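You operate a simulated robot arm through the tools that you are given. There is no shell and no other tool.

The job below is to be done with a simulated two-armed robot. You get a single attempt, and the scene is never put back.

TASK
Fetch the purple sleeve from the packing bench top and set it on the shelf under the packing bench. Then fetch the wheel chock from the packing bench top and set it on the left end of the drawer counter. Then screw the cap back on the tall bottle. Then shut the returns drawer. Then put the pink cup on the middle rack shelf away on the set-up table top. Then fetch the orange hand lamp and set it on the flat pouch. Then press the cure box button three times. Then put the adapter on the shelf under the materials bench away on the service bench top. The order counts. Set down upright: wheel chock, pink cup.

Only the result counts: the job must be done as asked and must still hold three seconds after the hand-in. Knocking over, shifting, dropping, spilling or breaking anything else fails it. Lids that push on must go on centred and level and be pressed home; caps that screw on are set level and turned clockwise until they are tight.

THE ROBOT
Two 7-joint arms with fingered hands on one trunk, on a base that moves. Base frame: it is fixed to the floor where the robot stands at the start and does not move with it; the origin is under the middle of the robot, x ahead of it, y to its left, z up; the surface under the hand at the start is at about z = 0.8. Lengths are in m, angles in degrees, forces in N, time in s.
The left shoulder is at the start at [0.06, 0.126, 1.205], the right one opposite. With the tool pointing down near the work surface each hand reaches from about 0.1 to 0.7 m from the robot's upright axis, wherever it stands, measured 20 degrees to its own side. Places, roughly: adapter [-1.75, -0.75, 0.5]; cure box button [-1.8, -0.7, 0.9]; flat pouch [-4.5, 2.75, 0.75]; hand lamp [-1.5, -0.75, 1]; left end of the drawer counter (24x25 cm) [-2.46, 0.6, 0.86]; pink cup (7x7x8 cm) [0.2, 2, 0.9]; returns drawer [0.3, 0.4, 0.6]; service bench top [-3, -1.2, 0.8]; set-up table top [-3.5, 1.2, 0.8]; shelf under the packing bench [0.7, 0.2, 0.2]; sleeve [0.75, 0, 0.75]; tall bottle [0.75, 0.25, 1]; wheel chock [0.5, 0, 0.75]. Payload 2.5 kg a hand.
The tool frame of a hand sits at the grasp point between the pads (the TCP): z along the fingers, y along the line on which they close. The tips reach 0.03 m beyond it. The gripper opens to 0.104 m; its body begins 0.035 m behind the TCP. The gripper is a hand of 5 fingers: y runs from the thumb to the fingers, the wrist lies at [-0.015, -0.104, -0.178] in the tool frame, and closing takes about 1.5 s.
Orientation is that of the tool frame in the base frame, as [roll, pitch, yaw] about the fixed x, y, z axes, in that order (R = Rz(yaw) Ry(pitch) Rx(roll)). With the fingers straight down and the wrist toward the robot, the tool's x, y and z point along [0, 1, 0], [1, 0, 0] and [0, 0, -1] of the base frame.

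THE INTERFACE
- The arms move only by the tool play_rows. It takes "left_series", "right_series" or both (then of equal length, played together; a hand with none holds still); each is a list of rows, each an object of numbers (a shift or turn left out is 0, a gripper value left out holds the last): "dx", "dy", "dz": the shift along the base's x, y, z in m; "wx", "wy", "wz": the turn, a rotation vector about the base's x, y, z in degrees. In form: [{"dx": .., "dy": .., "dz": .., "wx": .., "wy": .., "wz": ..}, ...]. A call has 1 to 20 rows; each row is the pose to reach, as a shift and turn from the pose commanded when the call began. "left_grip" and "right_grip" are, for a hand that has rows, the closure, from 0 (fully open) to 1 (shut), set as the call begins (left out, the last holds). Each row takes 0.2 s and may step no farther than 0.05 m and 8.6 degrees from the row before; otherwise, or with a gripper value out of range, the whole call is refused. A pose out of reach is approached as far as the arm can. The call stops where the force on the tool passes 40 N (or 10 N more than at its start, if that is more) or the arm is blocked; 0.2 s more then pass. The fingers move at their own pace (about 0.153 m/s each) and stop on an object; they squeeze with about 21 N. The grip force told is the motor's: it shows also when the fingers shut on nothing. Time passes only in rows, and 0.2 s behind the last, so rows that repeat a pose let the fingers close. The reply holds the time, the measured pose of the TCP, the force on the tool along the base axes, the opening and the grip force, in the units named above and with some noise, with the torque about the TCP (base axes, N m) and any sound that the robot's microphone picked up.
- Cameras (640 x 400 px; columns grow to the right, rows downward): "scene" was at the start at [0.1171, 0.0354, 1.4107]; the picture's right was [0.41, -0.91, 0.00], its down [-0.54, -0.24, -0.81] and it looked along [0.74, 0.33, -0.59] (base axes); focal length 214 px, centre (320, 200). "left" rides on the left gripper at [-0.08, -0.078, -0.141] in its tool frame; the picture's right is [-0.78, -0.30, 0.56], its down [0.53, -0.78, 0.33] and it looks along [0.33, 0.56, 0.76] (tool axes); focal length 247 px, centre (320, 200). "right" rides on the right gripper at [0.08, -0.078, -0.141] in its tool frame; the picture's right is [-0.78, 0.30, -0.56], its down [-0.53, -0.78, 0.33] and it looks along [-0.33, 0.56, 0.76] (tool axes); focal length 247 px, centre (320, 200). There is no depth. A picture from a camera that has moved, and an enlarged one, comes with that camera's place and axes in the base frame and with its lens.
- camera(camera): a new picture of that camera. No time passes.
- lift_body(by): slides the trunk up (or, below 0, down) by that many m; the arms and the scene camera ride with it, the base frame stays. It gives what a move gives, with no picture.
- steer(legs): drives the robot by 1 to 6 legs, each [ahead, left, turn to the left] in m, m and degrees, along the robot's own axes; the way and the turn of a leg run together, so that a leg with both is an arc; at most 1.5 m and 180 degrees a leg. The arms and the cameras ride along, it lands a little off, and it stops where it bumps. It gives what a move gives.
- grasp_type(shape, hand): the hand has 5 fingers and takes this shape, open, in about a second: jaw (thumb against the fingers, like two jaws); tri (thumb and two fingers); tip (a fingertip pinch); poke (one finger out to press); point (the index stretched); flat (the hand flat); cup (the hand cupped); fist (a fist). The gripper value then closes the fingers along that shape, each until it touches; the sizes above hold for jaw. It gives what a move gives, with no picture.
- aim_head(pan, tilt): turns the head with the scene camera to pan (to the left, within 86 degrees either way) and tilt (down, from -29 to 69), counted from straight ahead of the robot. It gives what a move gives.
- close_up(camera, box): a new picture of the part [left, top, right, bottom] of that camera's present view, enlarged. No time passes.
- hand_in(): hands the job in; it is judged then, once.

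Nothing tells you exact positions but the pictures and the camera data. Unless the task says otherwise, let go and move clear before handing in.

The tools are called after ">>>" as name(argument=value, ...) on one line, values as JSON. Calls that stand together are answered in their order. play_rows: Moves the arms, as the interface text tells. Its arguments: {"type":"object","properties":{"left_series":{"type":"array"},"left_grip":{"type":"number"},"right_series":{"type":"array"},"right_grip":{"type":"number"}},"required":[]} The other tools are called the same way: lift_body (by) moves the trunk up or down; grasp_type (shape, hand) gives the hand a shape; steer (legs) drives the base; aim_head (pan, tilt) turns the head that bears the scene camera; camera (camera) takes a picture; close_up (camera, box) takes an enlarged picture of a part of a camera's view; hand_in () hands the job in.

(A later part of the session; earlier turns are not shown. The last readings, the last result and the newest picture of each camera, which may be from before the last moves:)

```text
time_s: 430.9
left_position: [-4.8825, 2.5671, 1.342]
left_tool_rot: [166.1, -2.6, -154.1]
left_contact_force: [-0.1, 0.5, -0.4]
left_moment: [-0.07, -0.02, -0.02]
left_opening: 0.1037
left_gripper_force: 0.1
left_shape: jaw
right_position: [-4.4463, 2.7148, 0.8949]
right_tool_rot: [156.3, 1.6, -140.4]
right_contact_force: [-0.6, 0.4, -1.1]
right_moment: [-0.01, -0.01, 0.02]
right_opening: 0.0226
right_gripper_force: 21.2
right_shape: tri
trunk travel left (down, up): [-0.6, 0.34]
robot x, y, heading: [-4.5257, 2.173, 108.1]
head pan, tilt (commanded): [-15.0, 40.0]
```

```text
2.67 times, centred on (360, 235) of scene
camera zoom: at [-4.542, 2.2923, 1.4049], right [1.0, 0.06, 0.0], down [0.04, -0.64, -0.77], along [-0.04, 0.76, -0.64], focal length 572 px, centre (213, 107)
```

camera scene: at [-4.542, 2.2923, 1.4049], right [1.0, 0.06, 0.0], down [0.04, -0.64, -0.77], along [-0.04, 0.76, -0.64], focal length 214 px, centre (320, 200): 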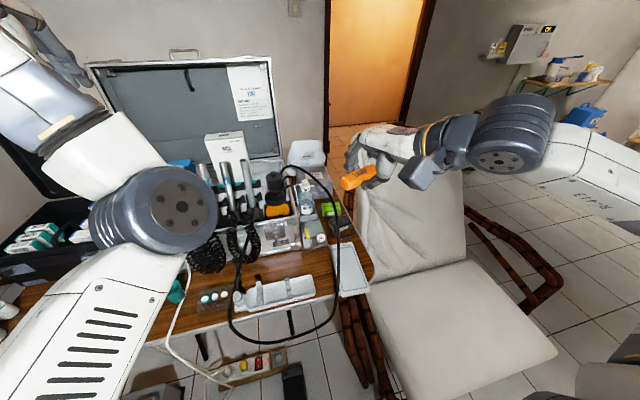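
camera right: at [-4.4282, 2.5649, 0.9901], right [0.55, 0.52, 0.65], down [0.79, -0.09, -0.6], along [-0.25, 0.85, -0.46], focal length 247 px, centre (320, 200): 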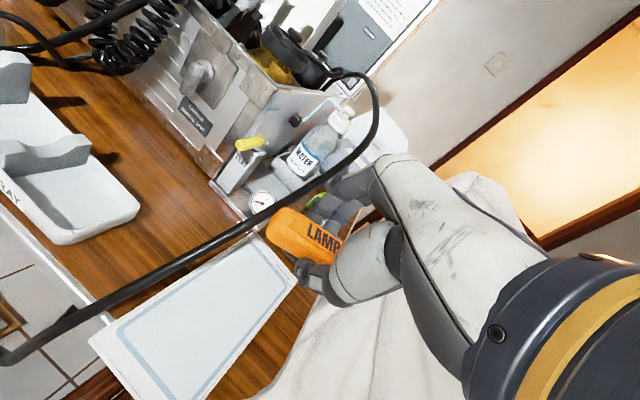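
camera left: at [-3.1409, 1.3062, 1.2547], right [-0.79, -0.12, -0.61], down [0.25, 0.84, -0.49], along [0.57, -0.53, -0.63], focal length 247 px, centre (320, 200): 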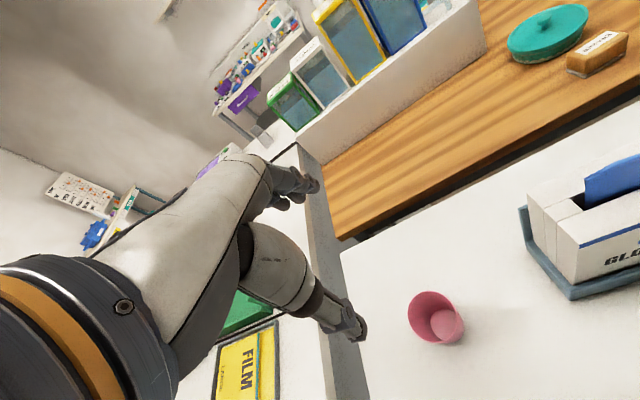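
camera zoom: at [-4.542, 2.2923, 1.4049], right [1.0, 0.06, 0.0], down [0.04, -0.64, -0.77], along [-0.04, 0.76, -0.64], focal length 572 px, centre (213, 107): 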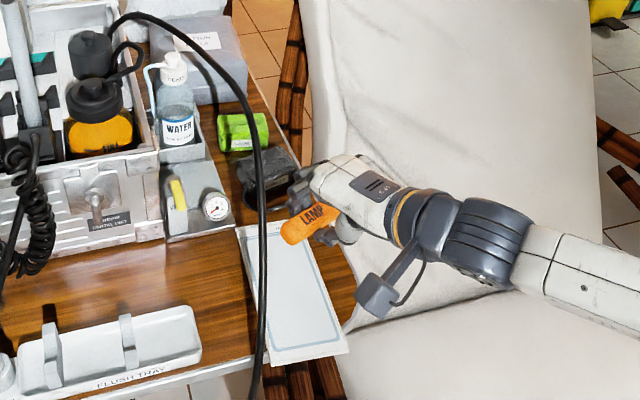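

>>> play_rows(right_series=[{"dz": -0.03}, {"dz": -0.06}, {"dz": -0.085}, {"dz": -0.1}, {"dz": -0.1}])

>>> camera(camera="right")

>>> close_up(camera="scene", box=[280, 160, 440, 310])

```text
time_s: 432.1
left_position: [-4.8823, 2.5688, 1.342]
left_tool_rot: [166.0, -2.5, -154.2]
left_contact_force: [0.1, 0.1, 0.3]
left_moment: [0.01, 0.05, 0.05]
left_opening: 0.1036
left_gripper_force: 0.0
left_shape: jaw
right_position: [-4.4461, 2.7152, 0.7963]
right_tool_rot: [156.3, 1.6, -140.3]
right_contact_force: [-0.8, -0.3, -0.8]
right_moment: [-0.01, -0.02, 0.01]
right_opening: 0.0222
right_gripper_force: 21.2
right_shape: tri
trunk travel left (down, up): [-0.6, 0.34]
robot x, y, heading: [-4.5182, 2.1709, 108.4]
head pan, tilt (commanded): [-15.0, 40.0]
```

```text
taken
camera right: at [-4.4286, 2.5659, 0.8902], right [0.55, 0.52, 0.65], down [0.79, -0.09, -0.6], along [-0.25, 0.85, -0.46], focal length 247 px, centre (320, 200)
```

right: 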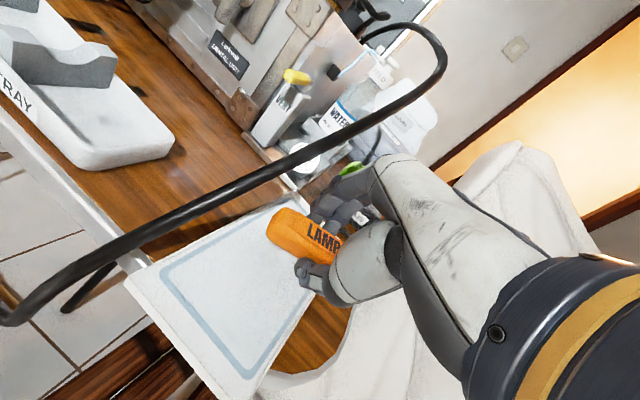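

```text
2.67 times, centred on (360, 235) of scene
camera zoom: at [-4.542, 2.2923, 1.4049], right [1.0, 0.06, 0.0], down [0.04, -0.64, -0.77], along [-0.04, 0.76, -0.64], focal length 572 px, centre (213, 107)
```

zoom: 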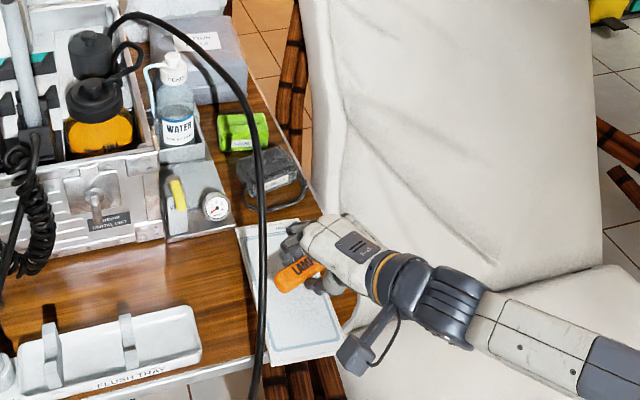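

>>> play_rows(right_series=[{"dz": -0.006}, {"dz": -0.012}, {"dz": -0.012}])

>>> play_rows(right_series=[{"dz": -0.004}, {"dz": -0.004}])

>>> play_rows(right_series=[{"dz": -0.004}, {"dz": -0.004}])

>>> close_up(camera="right", box=[200, 160, 400, 320])

```text
time_s: 432.9
left_position: [-4.8813, 2.5676, 1.3423]
left_tool_rot: [166.0, -2.5, -154.2]
left_contact_force: [-0.4, -0.5, 1.6]
left_moment: [-0.01, 0.0, -0.03]
left_opening: 0.1035
left_gripper_force: 0.1
left_shape: jaw
right_position: [-4.446, 2.7157, 0.783]
right_tool_rot: [156.4, 1.7, -140.4]
right_contact_force: [-0.3, 0.5, -0.6]
right_moment: [-0.02, -0.03, 0.0]
right_opening: 0.0223
right_gripper_force: 21.2
right_shape: tri
trunk travel left (down, up): [-0.6, 0.34]
robot x, y, heading: [-4.5189, 2.1699, 108.1]
head pan, tilt (commanded): [-15.0, 40.0]
```

```text
time_s: 433.5
left_position: [-4.8817, 2.5682, 1.3422]
left_tool_rot: [166.0, -2.5, -154.1]
left_contact_force: [-0.3, -0.7, -0.3]
left_moment: [0.0, 0.01, 0.01]
left_opening: 0.104
left_gripper_force: 0.1
left_shape: jaw
right_position: [-4.4458, 2.7146, 0.7792]
right_tool_rot: [156.3, 1.7, -140.3]
right_contact_force: [0.2, 0.0, -0.9]
right_moment: [0.0, -0.02, 0.0]
right_opening: 0.0223
right_gripper_force: 20.7
right_shape: tri
trunk travel left (down, up): [-0.6, 0.34]
robot x, y, heading: [-4.5241, 2.1713, 108.2]
head pan, tilt (commanded): [-15.0, 40.0]
```

```text
time_s: 434.1
left_position: [-4.8811, 2.5686, 1.342]
left_tool_rot: [166.0, -2.5, -154.1]
left_contact_force: [-0.3, -0.1, 0.8]
left_moment: [0.02, 0.02, 0.01]
left_opening: 0.1039
left_gripper_force: 0.1
left_shape: jaw
right_position: [-4.4452, 2.7157, 0.7753]
right_tool_rot: [156.3, 1.6, -140.3]
right_contact_force: [0.0, 0.8, -0.4]
right_moment: [-0.03, 0.04, 0.0]
right_opening: 0.0226
right_gripper_force: 21.0
right_shape: tri
trunk travel left (down, up): [-0.6, 0.34]
robot x, y, heading: [-4.5192, 2.1695, 108.1]
head pan, tilt (commanded): [-15.0, 40.0]
```

```text
2.50 times, centred on (300, 240) of right
camera zoom: at [-4.4284, 2.5652, 0.8701], right [0.55, 0.52, 0.65], down [0.79, -0.09, -0.6], along [-0.25, 0.85, -0.46], focal length 617 px, centre (370, 100)
```

zoom: 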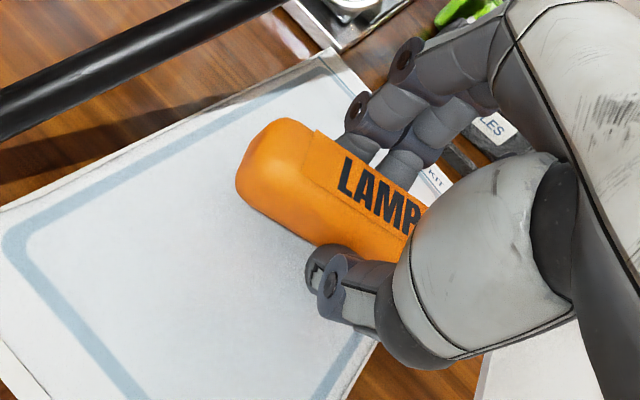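

>>> play_rows(right_series=[{"dz": -0.004}, {"dz": -0.004}])

>>> play_rows(right_series=[{"dz": -0.004}, {"dz": -0.004}])

>>> play_rows(right_series=[{"dz": -0.003}, {"dz": -0.003}])

>>> close_up(camera="right", box=[200, 160, 400, 320])

```text
time_s: 434.7
left_position: [-4.8827, 2.5667, 1.3434]
left_tool_rot: [166.0, -2.5, -154.2]
left_contact_force: [-0.4, -0.5, -0.2]
left_moment: [-0.01, 0.01, -0.01]
left_opening: 0.1038
left_gripper_force: 0.1
left_shape: jaw
right_position: [-4.4462, 2.7163, 0.7726]
right_tool_rot: [156.2, 1.7, -140.3]
right_contact_force: [1.5, -1.1, 4.5]
right_moment: [-0.08, -0.04, -0.01]
right_opening: 0.0225
right_gripper_force: 21.3
right_shape: tri
trunk travel left (down, up): [-0.6, 0.34]
robot x, y, heading: [-4.5253, 2.1722, 108.3]
head pan, tilt (commanded): [-15.0, 40.0]
```

```text
time_s: 435.3
left_position: [-4.8818, 2.5662, 1.343]
left_tool_rot: [165.9, -2.4, -154.3]
left_contact_force: [0.1, -0.9, 0.0]
left_moment: [0.01, 0.01, 0.03]
left_opening: 0.1036
left_gripper_force: 0.0
left_shape: jaw
right_position: [-4.4463, 2.7164, 0.7699]
right_tool_rot: [156.0, 1.7, -140.2]
right_contact_force: [1.7, -2.2, 15.1]
right_moment: [-0.18, -0.01, 0.06]
right_opening: 0.0237
right_gripper_force: 21.0
right_shape: tri
trunk travel left (down, up): [-0.6, 0.34]
robot x, y, heading: [-4.5181, 2.1659, 108.3]
head pan, tilt (commanded): [-15.0, 40.0]
```

```text
time_s: 435.9
left_position: [-4.8817, 2.5658, 1.3438]
left_tool_rot: [165.9, -2.5, -154.2]
left_contact_force: [0.5, 0.2, -0.7]
left_moment: [0.0, -0.01, 0.02]
left_opening: 0.1037
left_gripper_force: 0.1
left_shape: jaw
right_position: [-4.4474, 2.7156, 0.7682]
right_tool_rot: [156.0, 1.7, -140.3]
right_contact_force: [1.9, -4.0, 23.8]
right_moment: [-0.19, 0.0, 0.03]
right_opening: 0.0262
right_gripper_force: 21.2
right_shape: tri
trunk travel left (down, up): [-0.6, 0.34]
robot x, y, heading: [-4.5224, 2.1693, 108.6]
head pan, tilt (commanded): [-15.0, 40.0]
```

```text
2.50 times, centred on (300, 240) of right
camera zoom: at [-4.4291, 2.5651, 0.8615], right [0.56, 0.52, 0.65], down [0.79, -0.09, -0.6], along [-0.26, 0.85, -0.46], focal length 617 px, centre (370, 100)
```

zoom: 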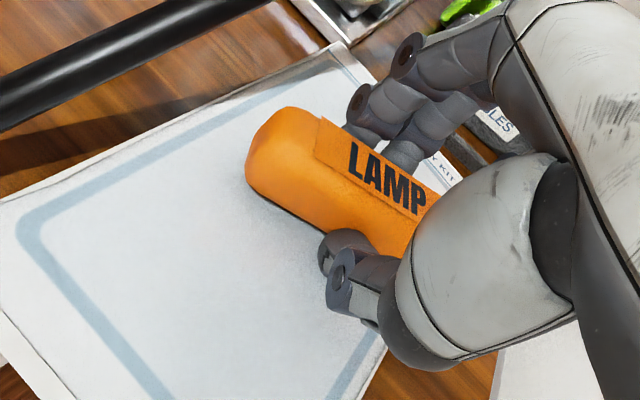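

The lamp rests on the pouch. I unload, open only halfway so the fingers stay clear of the cable, and rise.

>>> play_rows(right_series=[{"dz": 0.004}, {"dz": 0.007}, {"dz": 0.007}])

>>> play_rows(right_series=[{"dz": 0}, {"dz": 0}, {"dz": 0}, {"dz": 0}, {"dz": 0}], right_grip=0.48)

>>> close_up(camera="right", box=[200, 160, 400, 320])

```text
time_s: 436.7
left_position: [-4.881, 2.5682, 1.3431]
left_tool_rot: [166.1, -2.4, -154.2]
left_contact_force: [0.0, 0.2, 0.0]
left_moment: [0.0, 0.01, -0.02]
left_opening: 0.1035
left_gripper_force: 0.0
left_shape: jaw
right_position: [-4.4457, 2.7147, 0.7693]
right_tool_rot: [156.6, 1.7, -140.4]
right_contact_force: [-1.6, 0.7, 3.3]
right_moment: [0.03, 0.02, 0.01]
right_opening: 0.0237
right_gripper_force: 21.2
right_shape: tri
trunk travel left (down, up): [-0.6, 0.34]
robot x, y, heading: [-4.5204, 2.1688, 108.1]
head pan, tilt (commanded): [-15.0, 40.0]
```

```text
time_s: 437.9
left_position: [-4.8824, 2.5671, 1.3442]
left_tool_rot: [166.0, -2.5, -154.2]
left_contact_force: [-0.3, 0.3, 0.2]
left_moment: [0.01, 0.02, -0.01]
left_opening: 0.1038
left_gripper_force: 0.1
left_shape: jaw
right_position: [-4.4469, 2.7169, 0.773]
right_tool_rot: [156.2, 1.8, -140.4]
right_contact_force: [-0.4, 2.8, 10.0]
right_moment: [-0.02, -0.01, 0.02]
right_opening: 0.0489
right_gripper_force: 0.1
right_shape: tri
trunk travel left (down, up): [-0.6, 0.34]
robot x, y, heading: [-4.5228, 2.1684, 108.3]
head pan, tilt (commanded): [-15.0, 40.0]
```

```text
2.50 times, centred on (300, 240) of right
camera zoom: at [-4.4291, 2.5655, 0.867], right [0.55, 0.52, 0.65], down [0.79, -0.09, -0.6], along [-0.25, 0.85, -0.46], focal length 617 px, centre (370, 100)
```

zoom: 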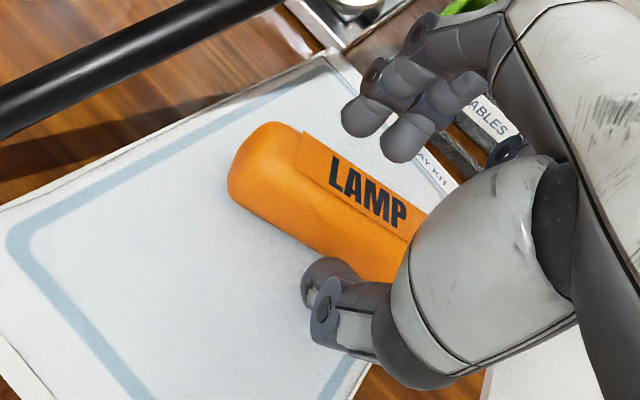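

>>> play_rows(right_series=[{"dx": 0.003, "dy": -0.003, "dz": 0.01}, {"dx": 0.006, "dy": -0.007, "dz": 0.022}, {"dx": 0.01, "dy": -0.012, "dz": 0.038}, {"dx": 0.015, "dy": -0.018, "dz": 0.07}, {"dx": 0.02, "dy": -0.024, "dz": 0.11}, {"dx": 0.02, "dy": -0.024, "dz": 0.155}, {"dx": 0.02, "dy": -0.024, "dz": 0.2}, {"dx": 0.02, "dy": -0.024, "dz": 0.245}, {"dx": 0.02, "dy": -0.024, "dz": 0.29}])

>>> camera(camera="right")

>>> close_up(camera="scene", box=[280, 160, 440, 310])

```text
time_s: 439.9
left_position: [-4.8827, 2.5681, 1.344]
left_tool_rot: [165.9, -2.5, -154.1]
left_contact_force: [-0.2, 0.1, 0.6]
left_moment: [-0.02, 0.02, 0.02]
left_opening: 0.1038
left_gripper_force: 0.1
left_shape: jaw
right_position: [-4.4259, 2.6903, 1.0621]
right_tool_rot: [156.4, 1.7, -140.3]
right_contact_force: [-0.7, -0.1, -0.3]
right_moment: [0.0, -0.03, -0.02]
right_opening: 0.0538
right_gripper_force: 0.1
right_shape: tri
trunk travel left (down, up): [-0.6, 0.34]
robot x, y, heading: [-4.521, 2.1709, 108.2]
head pan, tilt (commanded): [-15.0, 40.0]
```

```text
taken
camera right: at [-4.4084, 2.54, 1.1557], right [0.55, 0.52, 0.65], down [0.79, -0.09, -0.6], along [-0.25, 0.85, -0.46], focal length 247 px, centre (320, 200)
```

right: 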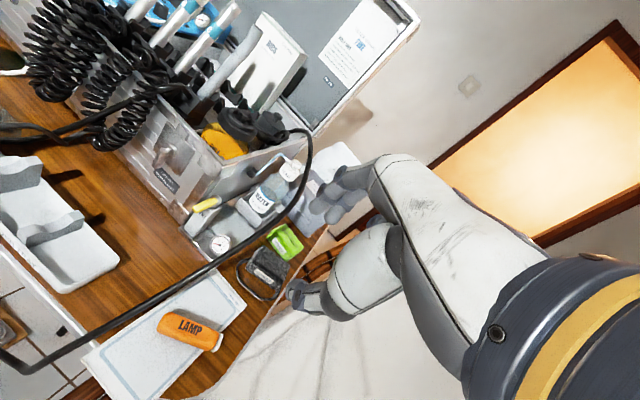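

```text
2.67 times, centred on (360, 235) of scene
camera zoom: at [-4.5421, 2.292, 1.4049], right [1.0, 0.06, 0.0], down [0.04, -0.64, -0.77], along [-0.04, 0.76, -0.64], focal length 572 px, centre (213, 107)
```

zoom: 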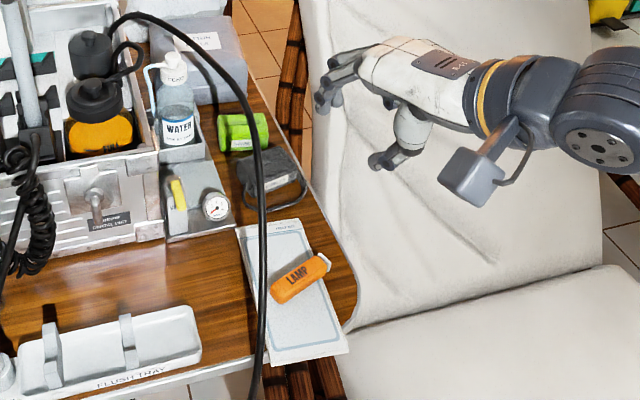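

The lamp lies on the pouch and nothing else moved. Now the cure box button: I back away and drive round to the materials bench again.

>>> play_rows(right_series=[{"dx": -0.01, "dy": -0.03, "dz": 0.02, "wz": -7}, {"dx": -0.02, "dy": -0.05, "dz": 0.05, "wz": -14}, {"dx": -0.02, "dy": -0.06, "dz": 0.09, "wz": -20}, {"dx": -0.02, "dy": -0.06, "dz": 0.12, "wz": -20}])

>>> steer(legs=[[-0.48, 0, 0], [0, 0, -90], [1.25, 0, 0], [1.2, 0, 0], [0, 0, -90]])

>>> aim_head(pan=0, tilt=25)

>>> camera(camera="scene")

```text
time_s: 440.9
left_position: [-4.8819, 2.568, 1.3434]
left_tool_rot: [166.0, -2.5, -154.2]
left_contact_force: [0.5, 0.1, -0.6]
left_moment: [0.03, 0.02, 0.01]
left_opening: 0.1038
left_gripper_force: 0.1
left_shape: jaw
right_position: [-4.4471, 2.6309, 1.1812]
right_tool_rot: [156.2, 1.7, -160.2]
right_contact_force: [-0.1, 0.0, -0.6]
right_moment: [-0.01, 0.0, 0.01]
right_opening: 0.0538
right_gripper_force: 0.1
right_shape: tri
trunk travel left (down, up): [-0.6, 0.34]
robot x, y, heading: [-4.5225, 2.1677, 108.1]
head pan, tilt (commanded): [-15.0, 40.0]
```

```text
time_s: 463.0
left_position: [-1.6782, 2.0998, 1.3426]
left_tool_rot: [166.0, -2.4, 26.4]
left_contact_force: [-0.1, 0.7, -0.1]
left_moment: [0.0, -0.03, -0.01]
left_opening: 0.1036
left_gripper_force: 0.0
left_shape: jaw
right_position: [-2.1139, 2.032, 1.1815]
right_tool_rot: [156.3, 1.7, 20.3]
right_contact_force: [-0.6, 0.2, 0.2]
right_moment: [-0.01, 0.0, 0.03]
right_opening: 0.054
right_gripper_force: 0.0
right_shape: tri
trunk travel left (down, up): [-0.6, 0.34]
robot x, y, heading: [-2.0394, 2.4951, -71.4]
head pan, tilt (commanded): [-15.0, 40.0]
```

```text
time_s: 463.8
left_position: [-1.6787, 2.1005, 1.343]
left_tool_rot: [166.0, -2.5, 26.4]
left_contact_force: [-0.5, -0.7, -1.1]
left_moment: [0.02, 0.04, -0.04]
left_opening: 0.1038
left_gripper_force: 0.0
left_shape: jaw
right_position: [-2.1136, 2.0317, 1.182]
right_tool_rot: [156.3, 1.7, 20.3]
right_contact_force: [0.1, -0.7, 0.4]
right_moment: [0.02, 0.02, 0.0]
right_opening: 0.0537
right_gripper_force: 0.0
right_shape: tri
trunk travel left (down, up): [-0.6, 0.34]
robot x, y, heading: [-2.0393, 2.496, -71.0]
head pan, tilt (commanded): [0.0, 25.0]
```

```text
taken
camera scene: at [-2.0029, 2.3698, 1.4282], right [-0.95, -0.32, 0.0], down [-0.14, 0.4, -0.91], along [0.29, -0.86, -0.42], focal length 214 px, centre (320, 200)
```

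scene: 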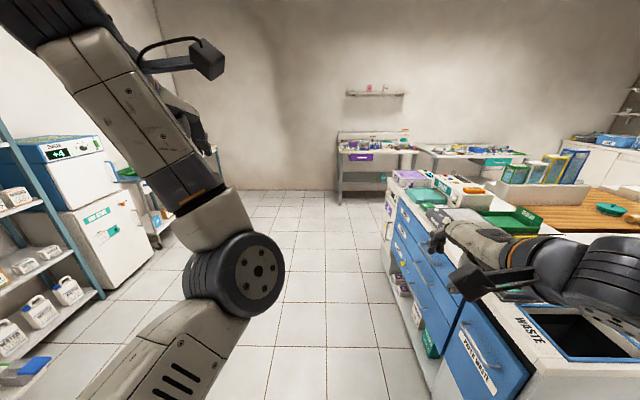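

>>> steer(legs=[[0, 0.12, -0.7], [1.2, 0, 0], [1.1, 0, 0]])

>>> grasp_type(hand="right", shape="poke")

>>> aim_head(pan=-25, tilt=30)

>>> camera(camera="scene")

>>> camera(camera="right")

```text
time_s: 475.9
left_position: [-0.8398, -0.0387, 1.343]
left_tool_rot: [165.9, -2.5, 26.1]
left_contact_force: [0.1, 0.7, 0.5]
left_moment: [-0.01, 0.01, 0.01]
left_opening: 0.1036
left_gripper_force: 0.0
left_shape: jaw
right_position: [-1.2748, -0.105, 1.182]
right_tool_rot: [156.3, 1.6, 20.2]
right_contact_force: [0.0, -0.1, -0.1]
right_moment: [-0.03, 0.0, 0.01]
right_opening: 0.0537
right_gripper_force: 0.0
right_shape: tri
trunk travel left (down, up): [-0.6, 0.34]
robot x, y, heading: [-1.2016, 0.3562, -71.1]
head pan, tilt (commanded): [0.0, 25.0]
```

```text
time_s: 476.8
left_position: [-0.8386, -0.0393, 1.342]
left_tool_rot: [166.0, -2.4, 26.1]
left_contact_force: [1.0, -0.2, -0.3]
left_moment: [0.05, -0.03, -0.02]
left_opening: 0.1037
left_gripper_force: 0.1
left_shape: jaw
right_position: [-1.2728, -0.1047, 1.1824]
right_tool_rot: [156.3, 1.7, 20.1]
right_contact_force: [0.4, 0.6, 0.5]
right_moment: [0.04, -0.01, 0.01]
right_opening: 0.0
right_gripper_force: 0.0
right_shape: poke
trunk travel left (down, up): [-0.6, 0.34]
robot x, y, heading: [-1.1994, 0.3567, -71.4]
head pan, tilt (commanded): [0.0, 25.0]
```

```text
time_s: 477.7
left_position: [-0.8387, -0.0372, 1.3422]
left_tool_rot: [166.0, -2.4, 26.1]
left_contact_force: [0.4, -0.4, 0.7]
left_moment: [0.0, 0.05, 0.02]
left_opening: 0.104
left_gripper_force: 0.1
left_shape: jaw
right_position: [-1.275, -0.1062, 1.1835]
right_tool_rot: [156.3, 1.7, 20.1]
right_contact_force: [-0.1, -0.4, 0.4]
right_moment: [0.01, -0.02, -0.02]
right_opening: 0.0
right_gripper_force: 0.0
right_shape: poke
trunk travel left (down, up): [-0.6, 0.34]
robot x, y, heading: [-1.201, 0.356, -71.3]
head pan, tilt (commanded): [-25.0, 30.0]
```

```text
taken
camera scene: at [-1.2012, 0.2293, 1.4203], right [-0.99, 0.11, 0.0], down [0.05, 0.5, -0.87], along [-0.1, -0.86, -0.5], focal length 214 px, centre (320, 200)
```

scene: 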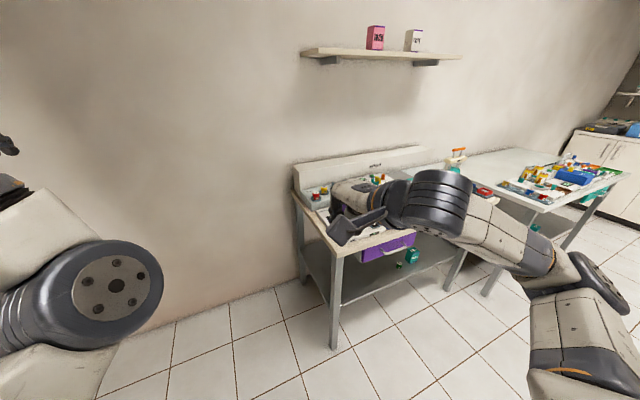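

```text
taken
camera right: at [-1.2408, 0.0444, 1.2763], right [-0.7, -0.3, 0.65], down [-0.72, 0.35, -0.6], along [-0.05, -0.88, -0.46], focal length 247 px, centre (320, 200)
```

right: 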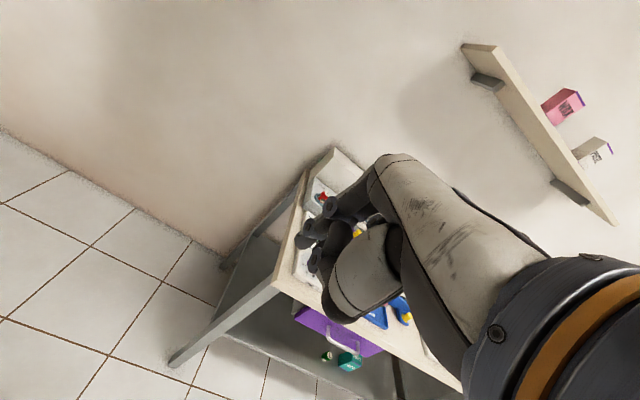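

>>> close_up(camera="right", box=[260, 150, 420, 340])

```text
2.11 times, centred on (340, 245) of right
camera zoom: at [-1.2408, 0.0444, 1.2763], right [-0.7, -0.3, 0.65], down [-0.72, 0.35, -0.6], along [-0.05, -0.88, -0.46], focal length 520 px, centre (278, 105)
```

zoom: 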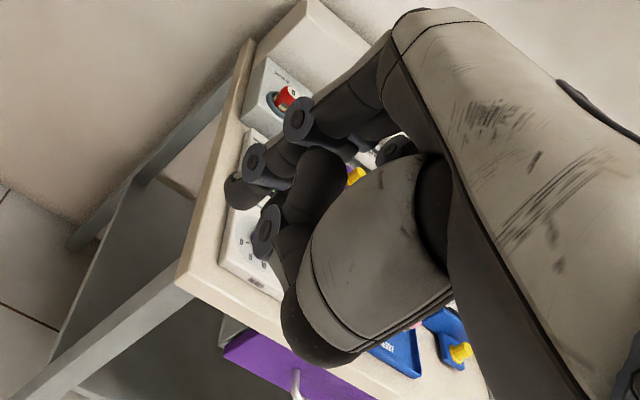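

The extended index fingertip sits about 3 cm beyond the tool point. The cure button triangulates to about [-1.773, -0.711, 0.926]. I position the robot in front of it.

>>> steer(legs=[[0, -0.76, -0.6], [0.3, 0, 0]])

>>> play_rows(right_series=[{"wx": 7.5, "wy": 2.5}, {"wx": 15, "wy": 5}, {"wx": 22.5, "wy": 7.5}, {"wx": 22.5, "wy": 7.5}])

>>> aim_head(pan=-10, tilt=45)

>>> camera(camera="scene")

>>> camera(camera="right")

```text
time_s: 483.4
left_position: [-1.4749, -0.5665, 1.3426]
left_tool_rot: [166.0, -2.5, 25.0]
left_contact_force: [0.2, 0.4, -0.3]
left_moment: [-0.01, 0.01, 0.04]
left_opening: 0.1038
left_gripper_force: 0.0
left_shape: jaw
right_position: [-1.9117, -0.6245, 1.1815]
right_tool_rot: [156.3, 1.6, 19.0]
right_contact_force: [0.3, -0.4, 0.0]
right_moment: [0.0, -0.01, 0.02]
right_opening: 0.0001
right_gripper_force: 0.0
right_shape: poke
trunk travel left (down, up): [-0.6, 0.34]
robot x, y, heading: [-1.8304, -0.1617, -72.3]
head pan, tilt (commanded): [-25.0, 30.0]
```

```text
time_s: 484.4
left_position: [-1.4746, -0.5671, 1.3435]
left_tool_rot: [166.0, -2.5, 25.1]
left_contact_force: [0.4, -1.2, 0.0]
left_moment: [0.0, 0.03, -0.01]
left_opening: 0.1039
left_gripper_force: 0.1
left_shape: jaw
right_position: [-1.9119, -0.6229, 1.1816]
right_tool_rot: [-179.9, 1.3, 19.6]
right_contact_force: [0.4, 0.9, -0.4]
right_moment: [0.01, 0.0, -0.02]
right_opening: 0.0
right_gripper_force: 0.3
right_shape: poke
trunk travel left (down, up): [-0.6, 0.34]
robot x, y, heading: [-1.8324, -0.1614, -72.5]
head pan, tilt (commanded): [-25.0, 30.0]
```

```text
time_s: 485.2
left_position: [-1.4751, -0.5667, 1.343]
left_tool_rot: [166.0, -2.4, 25.0]
left_contact_force: [0.8, 0.0, -0.8]
left_moment: [0.03, 0.0, -0.01]
left_opening: 0.1034
left_gripper_force: 0.0
left_shape: jaw
right_position: [-1.9121, -0.6254, 1.1829]
right_tool_rot: [180.0, 1.3, 19.6]
right_contact_force: [0.6, 0.5, 0.0]
right_moment: [0.01, -0.01, 0.02]
right_opening: 0.0002
right_gripper_force: 0.1
right_shape: poke
trunk travel left (down, up): [-0.6, 0.34]
robot x, y, heading: [-1.832, -0.1601, -72.4]
head pan, tilt (commanded): [-10.0, 45.0]
```

```text
taken
camera scene: at [-1.8102, -0.2823, 1.3977], right [-0.99, -0.13, 0.0], down [-0.09, 0.7, -0.71], along [0.09, -0.7, -0.71], focal length 214 px, centre (320, 200)
```

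scene: 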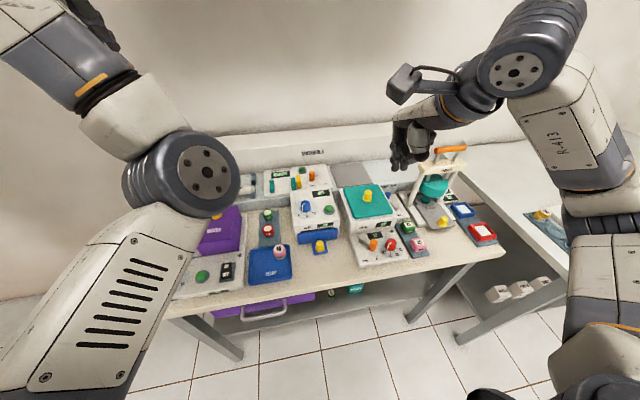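

```text
taken
camera right: at [-1.86, -0.5222, 1.32], right [-0.62, -0.54, 0.57], down [-0.77, 0.55, -0.32], along [-0.14, -0.64, -0.75], focal length 247 px, centre (320, 200)
```

right: 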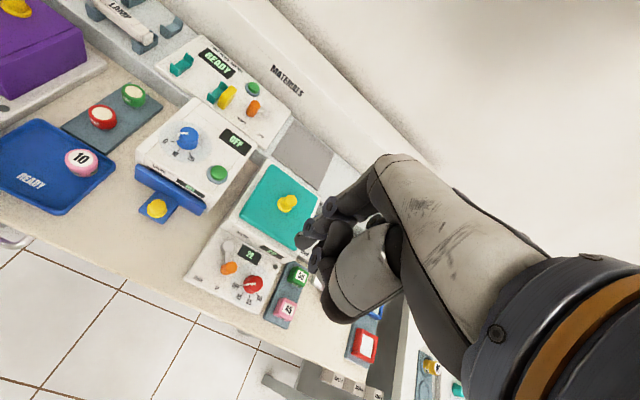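

>>> close_up(camera="scene", box=[270, 170, 370, 260])

>>> close_up(camera="right", box=[120, 80, 300, 230])

```text
4.44 times, centred on (320, 215) of scene
camera zoom: at [-1.8102, -0.2823, 1.3977], right [-0.99, -0.13, 0.0], down [-0.09, 0.7, -0.71], along [0.09, -0.7, -0.71], focal length 953 px, centre (320, 133)
```

zoom: 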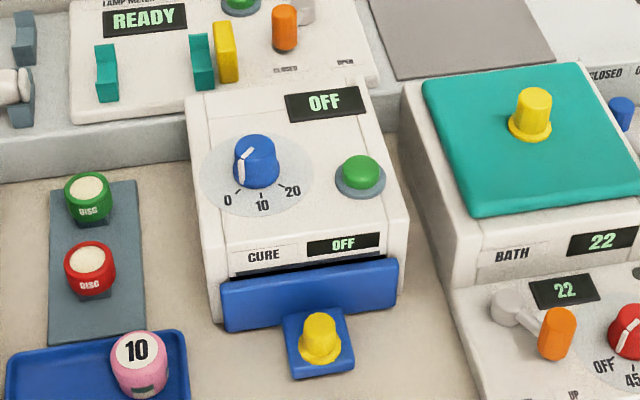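

```text
2.67 times, centred on (210, 155) of right
camera zoom: at [-1.86, -0.5222, 1.32], right [-0.62, -0.54, 0.57], down [-0.77, 0.55, -0.32], along [-0.14, -0.64, -0.75], focal length 659 px, centre (613, 320)
```

zoom: 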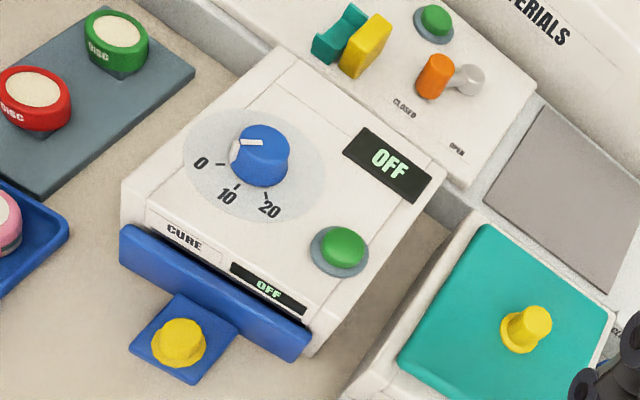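

>>> play_rows(right_series=[{"dx": 0.035, "dy": -0.028}, {"dx": 0.07, "dy": -0.056}, {"dx": 0.105, "dy": -0.084}, {"dx": 0.1266, "dy": -0.1006, "dz": -0.02}, {"dx": 0.1266, "dy": -0.1006, "dz": -0.065}, {"dx": 0.1266, "dy": -0.1006, "dz": -0.11}, {"dx": 0.1266, "dy": -0.1006, "dz": -0.155}, {"dx": 0.1266, "dy": -0.1006, "dz": -0.17}, {"dx": 0.1266, "dy": -0.1006, "dz": -0.17}])

>>> camera(camera="right")

>>> close_up(camera="right", box=[220, 150, 400, 320])

>>> close_up(camera="scene", box=[270, 130, 390, 250])

```text
time_s: 487.2
left_position: [-1.4751, -0.5662, 1.3429]
left_tool_rot: [166.0, -2.5, 25.0]
left_contact_force: [0.4, 0.9, 0.2]
left_moment: [-0.01, 0.04, -0.01]
left_opening: 0.1039
left_gripper_force: 0.0
left_shape: jaw
right_position: [-1.7851, -0.7246, 1.0098]
right_tool_rot: [-180.0, 1.3, 19.7]
right_contact_force: [0.4, -0.3, 0.0]
right_moment: [0.0, -0.01, 0.06]
right_opening: 0.0
right_gripper_force: 0.0
right_shape: poke
trunk travel left (down, up): [-0.6, 0.34]
robot x, y, heading: [-1.831, -0.1668, -72.7]
head pan, tilt (commanded): [-10.0, 45.0]
```

```text
taken
camera right: at [-1.7334, -0.623, 1.1497], right [-0.62, -0.53, 0.57], down [-0.77, 0.55, -0.32], along [-0.14, -0.64, -0.75], focal length 247 px, centre (320, 200)
```

right: 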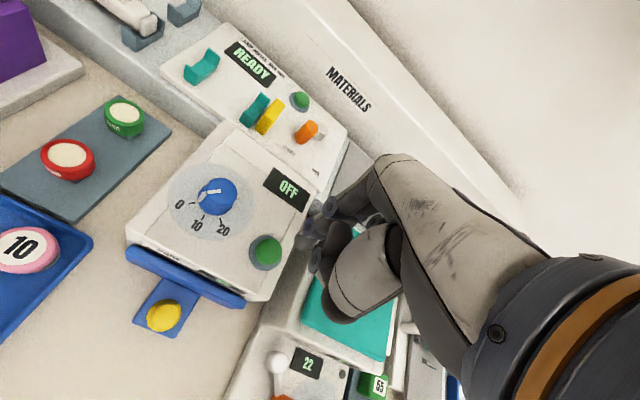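

```text
2.35 times, centred on (310, 235) of right
camera zoom: at [-1.7334, -0.623, 1.1497], right [-0.62, -0.53, 0.57], down [-0.77, 0.55, -0.32], along [-0.14, -0.64, -0.75], focal length 581 px, centre (344, 118)
```

zoom: 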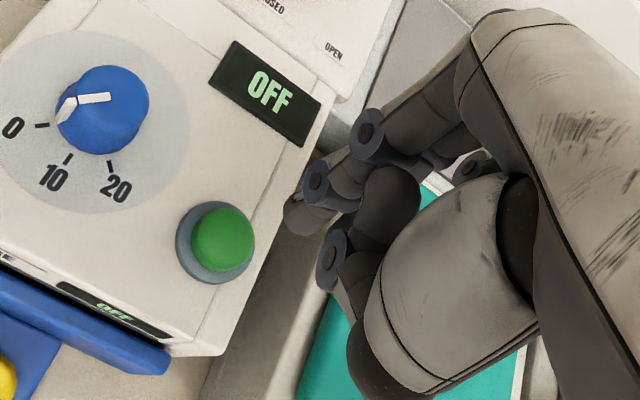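

```text
3.33 times, centred on (330, 190) of scene
camera zoom: at [-1.8101, -0.2822, 1.3976], right [-0.99, -0.13, 0.0], down [-0.09, 0.7, -0.71], along [0.09, -0.7, -0.71], focal length 715 px, centre (287, 233)
```

zoom: 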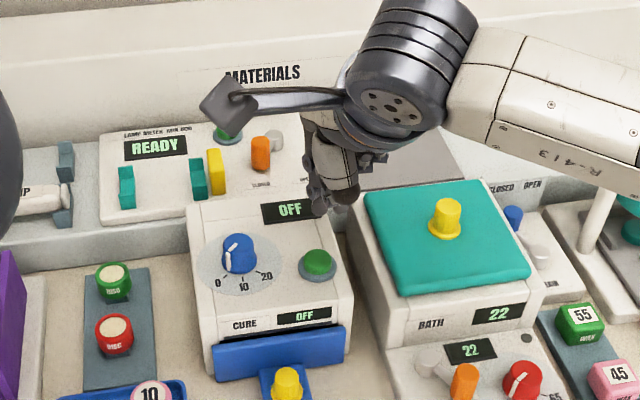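

The fingertip is aligned with the button within a few millimetres. I lower to find the contact height.

>>> play_rows(right_series=[{"dx": 0.004, "dz": -0.02}, {"dx": 0.004, "dz": -0.04}, {"dx": 0.004, "dz": -0.048}, {"dx": 0.004, "dz": -0.048}])

>>> play_rows(right_series=[{"dz": -0.004}, {"dz": -0.004}])

>>> close_up(camera="right", box=[220, 150, 400, 320])

>>> close_up(camera="scene", box=[290, 160, 370, 240])

```text
time_s: 488.2
left_position: [-1.4759, -0.5663, 1.3422]
left_tool_rot: [166.0, -2.5, 25.1]
left_contact_force: [0.8, 0.8, -0.8]
left_moment: [0.02, -0.01, 0.01]
left_opening: 0.1039
left_gripper_force: 0.0
left_shape: jaw
right_position: [-1.7815, -0.7237, 0.9634]
right_tool_rot: [-180.0, 1.3, 19.6]
right_contact_force: [-0.5, 0.4, 0.1]
right_moment: [-0.05, -0.01, -0.03]
right_opening: 0.0
right_gripper_force: 0.1
right_shape: poke
trunk travel left (down, up): [-0.6, 0.34]
robot x, y, heading: [-1.8261, -0.1615, -72.4]
head pan, tilt (commanded): [-10.0, 45.0]
```

```text
time_s: 488.8
left_position: [-1.4752, -0.5666, 1.343]
left_tool_rot: [166.0, -2.6, 25.0]
left_contact_force: [-0.3, -0.3, 0.0]
left_moment: [0.0, 0.02, -0.01]
left_opening: 0.1039
left_gripper_force: 0.0
left_shape: jaw
right_position: [-1.7805, -0.7247, 0.9588]
right_tool_rot: [-180.0, 1.3, 19.6]
right_contact_force: [-1.1, -0.5, -0.5]
right_moment: [-0.01, -0.03, -0.04]
right_opening: 0.0001
right_gripper_force: 0.1
right_shape: poke
trunk travel left (down, up): [-0.6, 0.34]
robot x, y, heading: [-1.8295, -0.1661, -72.3]
head pan, tilt (commanded): [-10.0, 45.0]
```

```text
2.35 times, centred on (310, 235) of right
camera zoom: at [-1.7295, -0.6226, 1.098], right [-0.62, -0.54, 0.57], down [-0.77, 0.55, -0.32], along [-0.14, -0.64, -0.75], focal length 581 px, centre (344, 118)
```

zoom: 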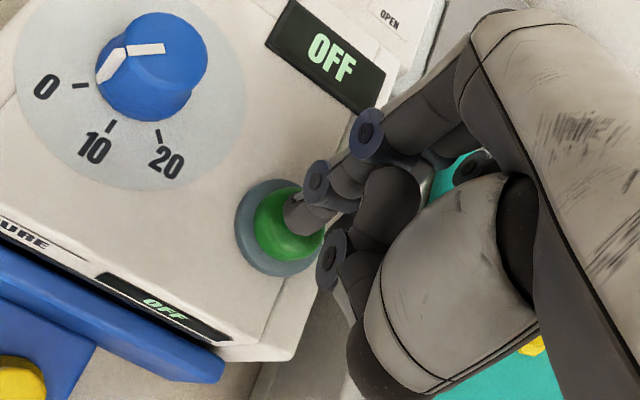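

```text
5.00 times, centred on (330, 200) of scene
camera zoom: at [-1.8101, -0.2822, 1.3976], right [-0.99, -0.13, 0.0], down [-0.09, 0.7, -0.71], along [0.09, -0.7, -0.71], focal length 1072 px, centre (270, 200)
```

zoom: 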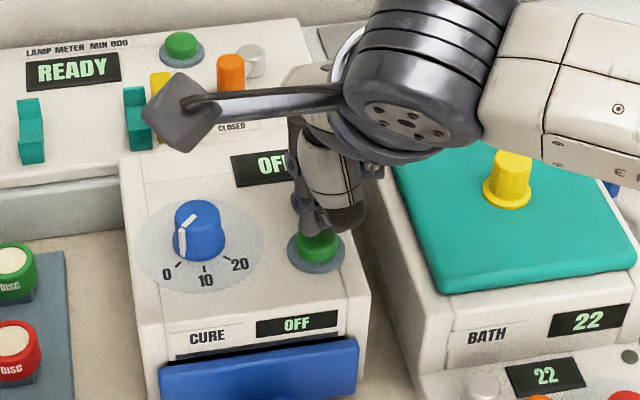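

>>> play_rows(right_series=[{"dz": -0.003}, {"dz": -0.003}])

>>> play_rows(right_series=[{"dz": -0.003}, {"dz": -0.003}])

>>> play_rows(right_series=[{"dz": -0.003}, {"dz": -0.003}])

```text
time_s: 489.4
left_position: [-1.4758, -0.5661, 1.3429]
left_tool_rot: [166.1, -2.5, 25.1]
left_contact_force: [0.6, -0.8, 0.4]
left_moment: [0.0, -0.03, 0.0]
left_opening: 0.104
left_gripper_force: 0.1
left_shape: jaw
right_position: [-1.7807, -0.7248, 0.9578]
right_tool_rot: [180.0, 1.3, 19.5]
right_contact_force: [0.4, -0.2, 0.3]
right_moment: [-0.05, 0.03, -0.01]
right_opening: 0.0
right_gripper_force: 0.1
right_shape: poke
trunk travel left (down, up): [-0.6, 0.34]
robot x, y, heading: [-1.832, -0.1647, -72.3]
head pan, tilt (commanded): [-10.0, 45.0]
```

```text
time_s: 490.0
left_position: [-1.4755, -0.5659, 1.3421]
left_tool_rot: [165.9, -2.6, 25.0]
left_contact_force: [0.0, 0.3, -0.4]
left_moment: [-0.02, 0.02, 0.02]
left_opening: 0.1035
left_gripper_force: 0.2
left_shape: jaw
right_position: [-1.7812, -0.7241, 0.9536]
right_tool_rot: [180.0, 1.3, 19.6]
right_contact_force: [-0.2, 0.0, -0.1]
right_moment: [0.03, -0.03, -0.01]
right_opening: 0.0001
right_gripper_force: 0.1
right_shape: poke
trunk travel left (down, up): [-0.6, 0.34]
robot x, y, heading: [-1.8275, -0.1633, -72.5]
head pan, tilt (commanded): [-10.0, 45.0]
```

```text
time_s: 490.6
left_position: [-1.4748, -0.5668, 1.3431]
left_tool_rot: [166.0, -2.5, 25.1]
left_contact_force: [-0.2, 0.5, -0.3]
left_moment: [0.01, 0.0, 0.02]
left_opening: 0.104
left_gripper_force: 0.0
left_shape: jaw
right_position: [-1.7813, -0.7255, 0.9511]
right_tool_rot: [-179.9, 1.3, 19.6]
right_contact_force: [-0.8, -0.4, 1.7]
right_moment: [-0.04, 0.02, 0.03]
right_opening: 0.0003
right_gripper_force: 0.1
right_shape: poke
trunk travel left (down, up): [-0.6, 0.34]
robot x, y, heading: [-1.8257, -0.1606, -72.7]
head pan, tilt (commanded): [-10.0, 45.0]
```

>>> play_rows(right_series=[{"dz": -0.002}, {"dz": -0.004}, {"dz": -0.004}])

>>> close_up(camera="scene", box=[290, 160, 370, 240])

>>> close_up(camera="right", box=[220, 150, 400, 320])

```text
time_s: 491.4
left_position: [-1.4753, -0.5661, 1.3432]
left_tool_rot: [166.0, -2.5, 25.0]
left_contact_force: [0.4, -0.3, -0.1]
left_moment: [0.01, 0.02, 0.0]
left_opening: 0.1041
left_gripper_force: 0.1
left_shape: jaw
right_position: [-1.7818, -0.7238, 0.9478]
right_tool_rot: [179.9, 1.3, 19.6]
right_contact_force: [0.5, -1.3, 3.8]
right_moment: [-0.03, -0.05, -0.01]
right_opening: 0.0
right_gripper_force: 0.1
right_shape: poke
trunk travel left (down, up): [-0.6, 0.34]
robot x, y, heading: [-1.8309, -0.1617, -72.2]
head pan, tilt (commanded): [-10.0, 45.0]
heard: click
```

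```text
5.00 times, centred on (330, 200) of scene
camera zoom: at [-1.8101, -0.282, 1.3977], right [-0.99, -0.13, 0.0], down [-0.09, 0.7, -0.71], along [0.09, -0.7, -0.71], focal length 1072 px, centre (270, 200)
```

zoom: 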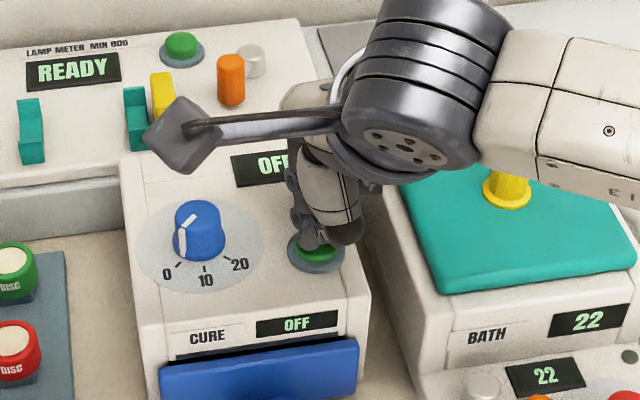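

```text
2.35 times, centred on (310, 235) of right
camera zoom: at [-1.7293, -0.6226, 1.0853], right [-0.62, -0.53, 0.57], down [-0.77, 0.55, -0.32], along [-0.14, -0.64, -0.75], focal length 581 px, centre (344, 118)
```

zoom: 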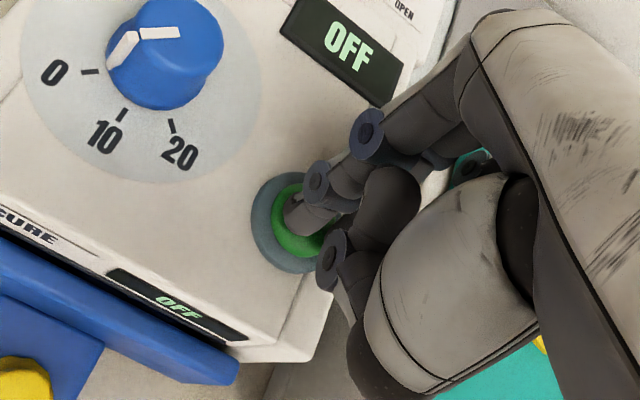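

A click was heard: that is press one. I release fully and press twice more.

>>> play_rows(right_series=[{"dz": 0.008}, {"dz": 0.018}, {"dz": 0.02}, {"dz": 0.02}])

>>> play_rows(right_series=[{"dz": -0.01}, {"dz": -0.016}, {"dz": -0.018}, {"dz": -0.02}, {"dz": -0.02}])

```text
time_s: 492.4
left_position: [-1.4751, -0.567, 1.3425]
left_tool_rot: [165.9, -2.5, 25.1]
left_contact_force: [0.2, -0.8, 0.1]
left_moment: [0.0, 0.0, 0.02]
left_opening: 0.1039
left_gripper_force: 0.0
left_shape: jaw
right_position: [-1.781, -0.725, 0.9669]
right_tool_rot: [-180.0, 1.3, 19.6]
right_contact_force: [0.4, 0.2, 0.2]
right_moment: [0.02, -0.02, 0.0]
right_opening: 0.0
right_gripper_force: 0.0
right_shape: poke
trunk travel left (down, up): [-0.6, 0.34]
robot x, y, heading: [-1.8294, -0.1623, -72.5]
head pan, tilt (commanded): [-10.0, 45.0]
```

```text
time_s: 493.6
left_position: [-1.4749, -0.5653, 1.342]
left_tool_rot: [166.0, -2.6, 25.1]
left_contact_force: [0.4, -0.4, 0.4]
left_moment: [-0.01, 0.01, 0.03]
left_opening: 0.1038
left_gripper_force: 0.1
left_shape: jaw
right_position: [-1.7804, -0.7254, 0.9468]
right_tool_rot: [179.9, 1.3, 19.6]
right_contact_force: [-0.2, -1.5, 2.9]
right_moment: [-0.01, -0.01, -0.03]
right_opening: 0.0
right_gripper_force: 0.0
right_shape: poke
trunk travel left (down, up): [-0.6, 0.34]
robot x, y, heading: [-1.8299, -0.159, -72.3]
head pan, tilt (commanded): [-10.0, 45.0]
heard: click
```

>>> play_rows(right_series=[{"dz": 0.008}, {"dz": 0.018}, {"dz": 0.02}, {"dz": 0.02}])

>>> play_rows(right_series=[{"dz": -0.01}, {"dz": -0.016}, {"dz": -0.018}, {"dz": -0.02}, {"dz": -0.02}])

>>> play_rows(right_series=[{"dz": 0.01}, {"dz": 0.03}, {"dz": 0.07}, {"dz": 0.11}, {"dz": 0.15}, {"dz": 0.19}])

>>> close_up(camera="scene", box=[270, 150, 390, 250])

```text
time_s: 494.6
left_position: [-1.4753, -0.5658, 1.3423]
left_tool_rot: [165.9, -2.6, 25.2]
left_contact_force: [-0.1, 1.2, -0.1]
left_moment: [0.01, 0.01, -0.01]
left_opening: 0.1037
left_gripper_force: 0.0
left_shape: jaw
right_position: [-1.7794, -0.7234, 0.9658]
right_tool_rot: [-180.0, 1.2, 19.6]
right_contact_force: [-0.5, 0.2, 0.1]
right_moment: [-0.02, 0.05, -0.01]
right_opening: 0.0
right_gripper_force: 0.1
right_shape: poke
trunk travel left (down, up): [-0.6, 0.34]
robot x, y, heading: [-1.8289, -0.163, -72.3]
head pan, tilt (commanded): [-10.0, 45.0]
```

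```text
time_s: 495.8
left_position: [-1.4759, -0.5668, 1.3431]
left_tool_rot: [166.0, -2.4, 25.0]
left_contact_force: [0.0, 0.0, 0.6]
left_moment: [-0.04, -0.03, 0.03]
left_opening: 0.104
left_gripper_force: 0.1
left_shape: jaw
right_position: [-1.7812, -0.7248, 0.9473]
right_tool_rot: [-180.0, 1.3, 19.6]
right_contact_force: [0.5, -0.6, 3.0]
right_moment: [-0.03, -0.01, 0.01]
right_opening: 0.0
right_gripper_force: 0.2
right_shape: poke
trunk travel left (down, up): [-0.6, 0.34]
robot x, y, heading: [-1.8271, -0.1643, -72.4]
head pan, tilt (commanded): [-10.0, 45.0]
heard: click
```

```text
time_s: 497.2
left_position: [-1.4747, -0.5655, 1.342]
left_tool_rot: [166.0, -2.5, 25.2]
left_contact_force: [1.2, 0.2, 0.2]
left_moment: [0.01, -0.04, -0.01]
left_opening: 0.1039
left_gripper_force: 0.1
left_shape: jaw
right_position: [-1.7812, -0.7228, 1.1382]
right_tool_rot: [-179.9, 1.2, 19.6]
right_contact_force: [-0.5, -0.3, 0.6]
right_moment: [0.0, 0.0, -0.02]
right_opening: 0.0003
right_gripper_force: 0.1
right_shape: poke
trunk travel left (down, up): [-0.6, 0.34]
robot x, y, heading: [-1.8332, -0.1639, -72.5]
head pan, tilt (commanded): [-10.0, 45.0]
```

```text
4.00 times, centred on (330, 200) of scene
camera zoom: at [-1.81, -0.2819, 1.3976], right [-0.99, -0.13, 0.0], down [-0.09, 0.7, -0.71], along [0.09, -0.7, -0.71], focal length 858 px, centre (280, 200)
```

zoom: 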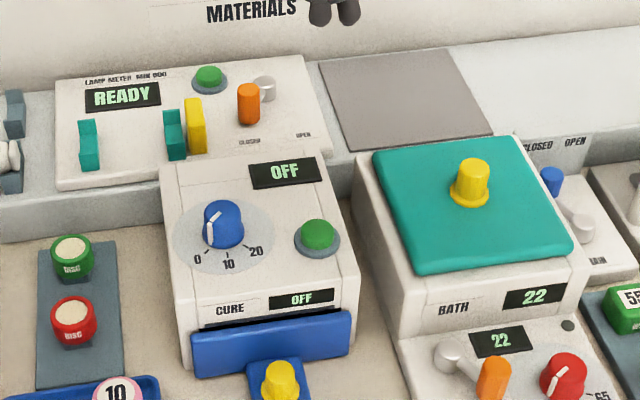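

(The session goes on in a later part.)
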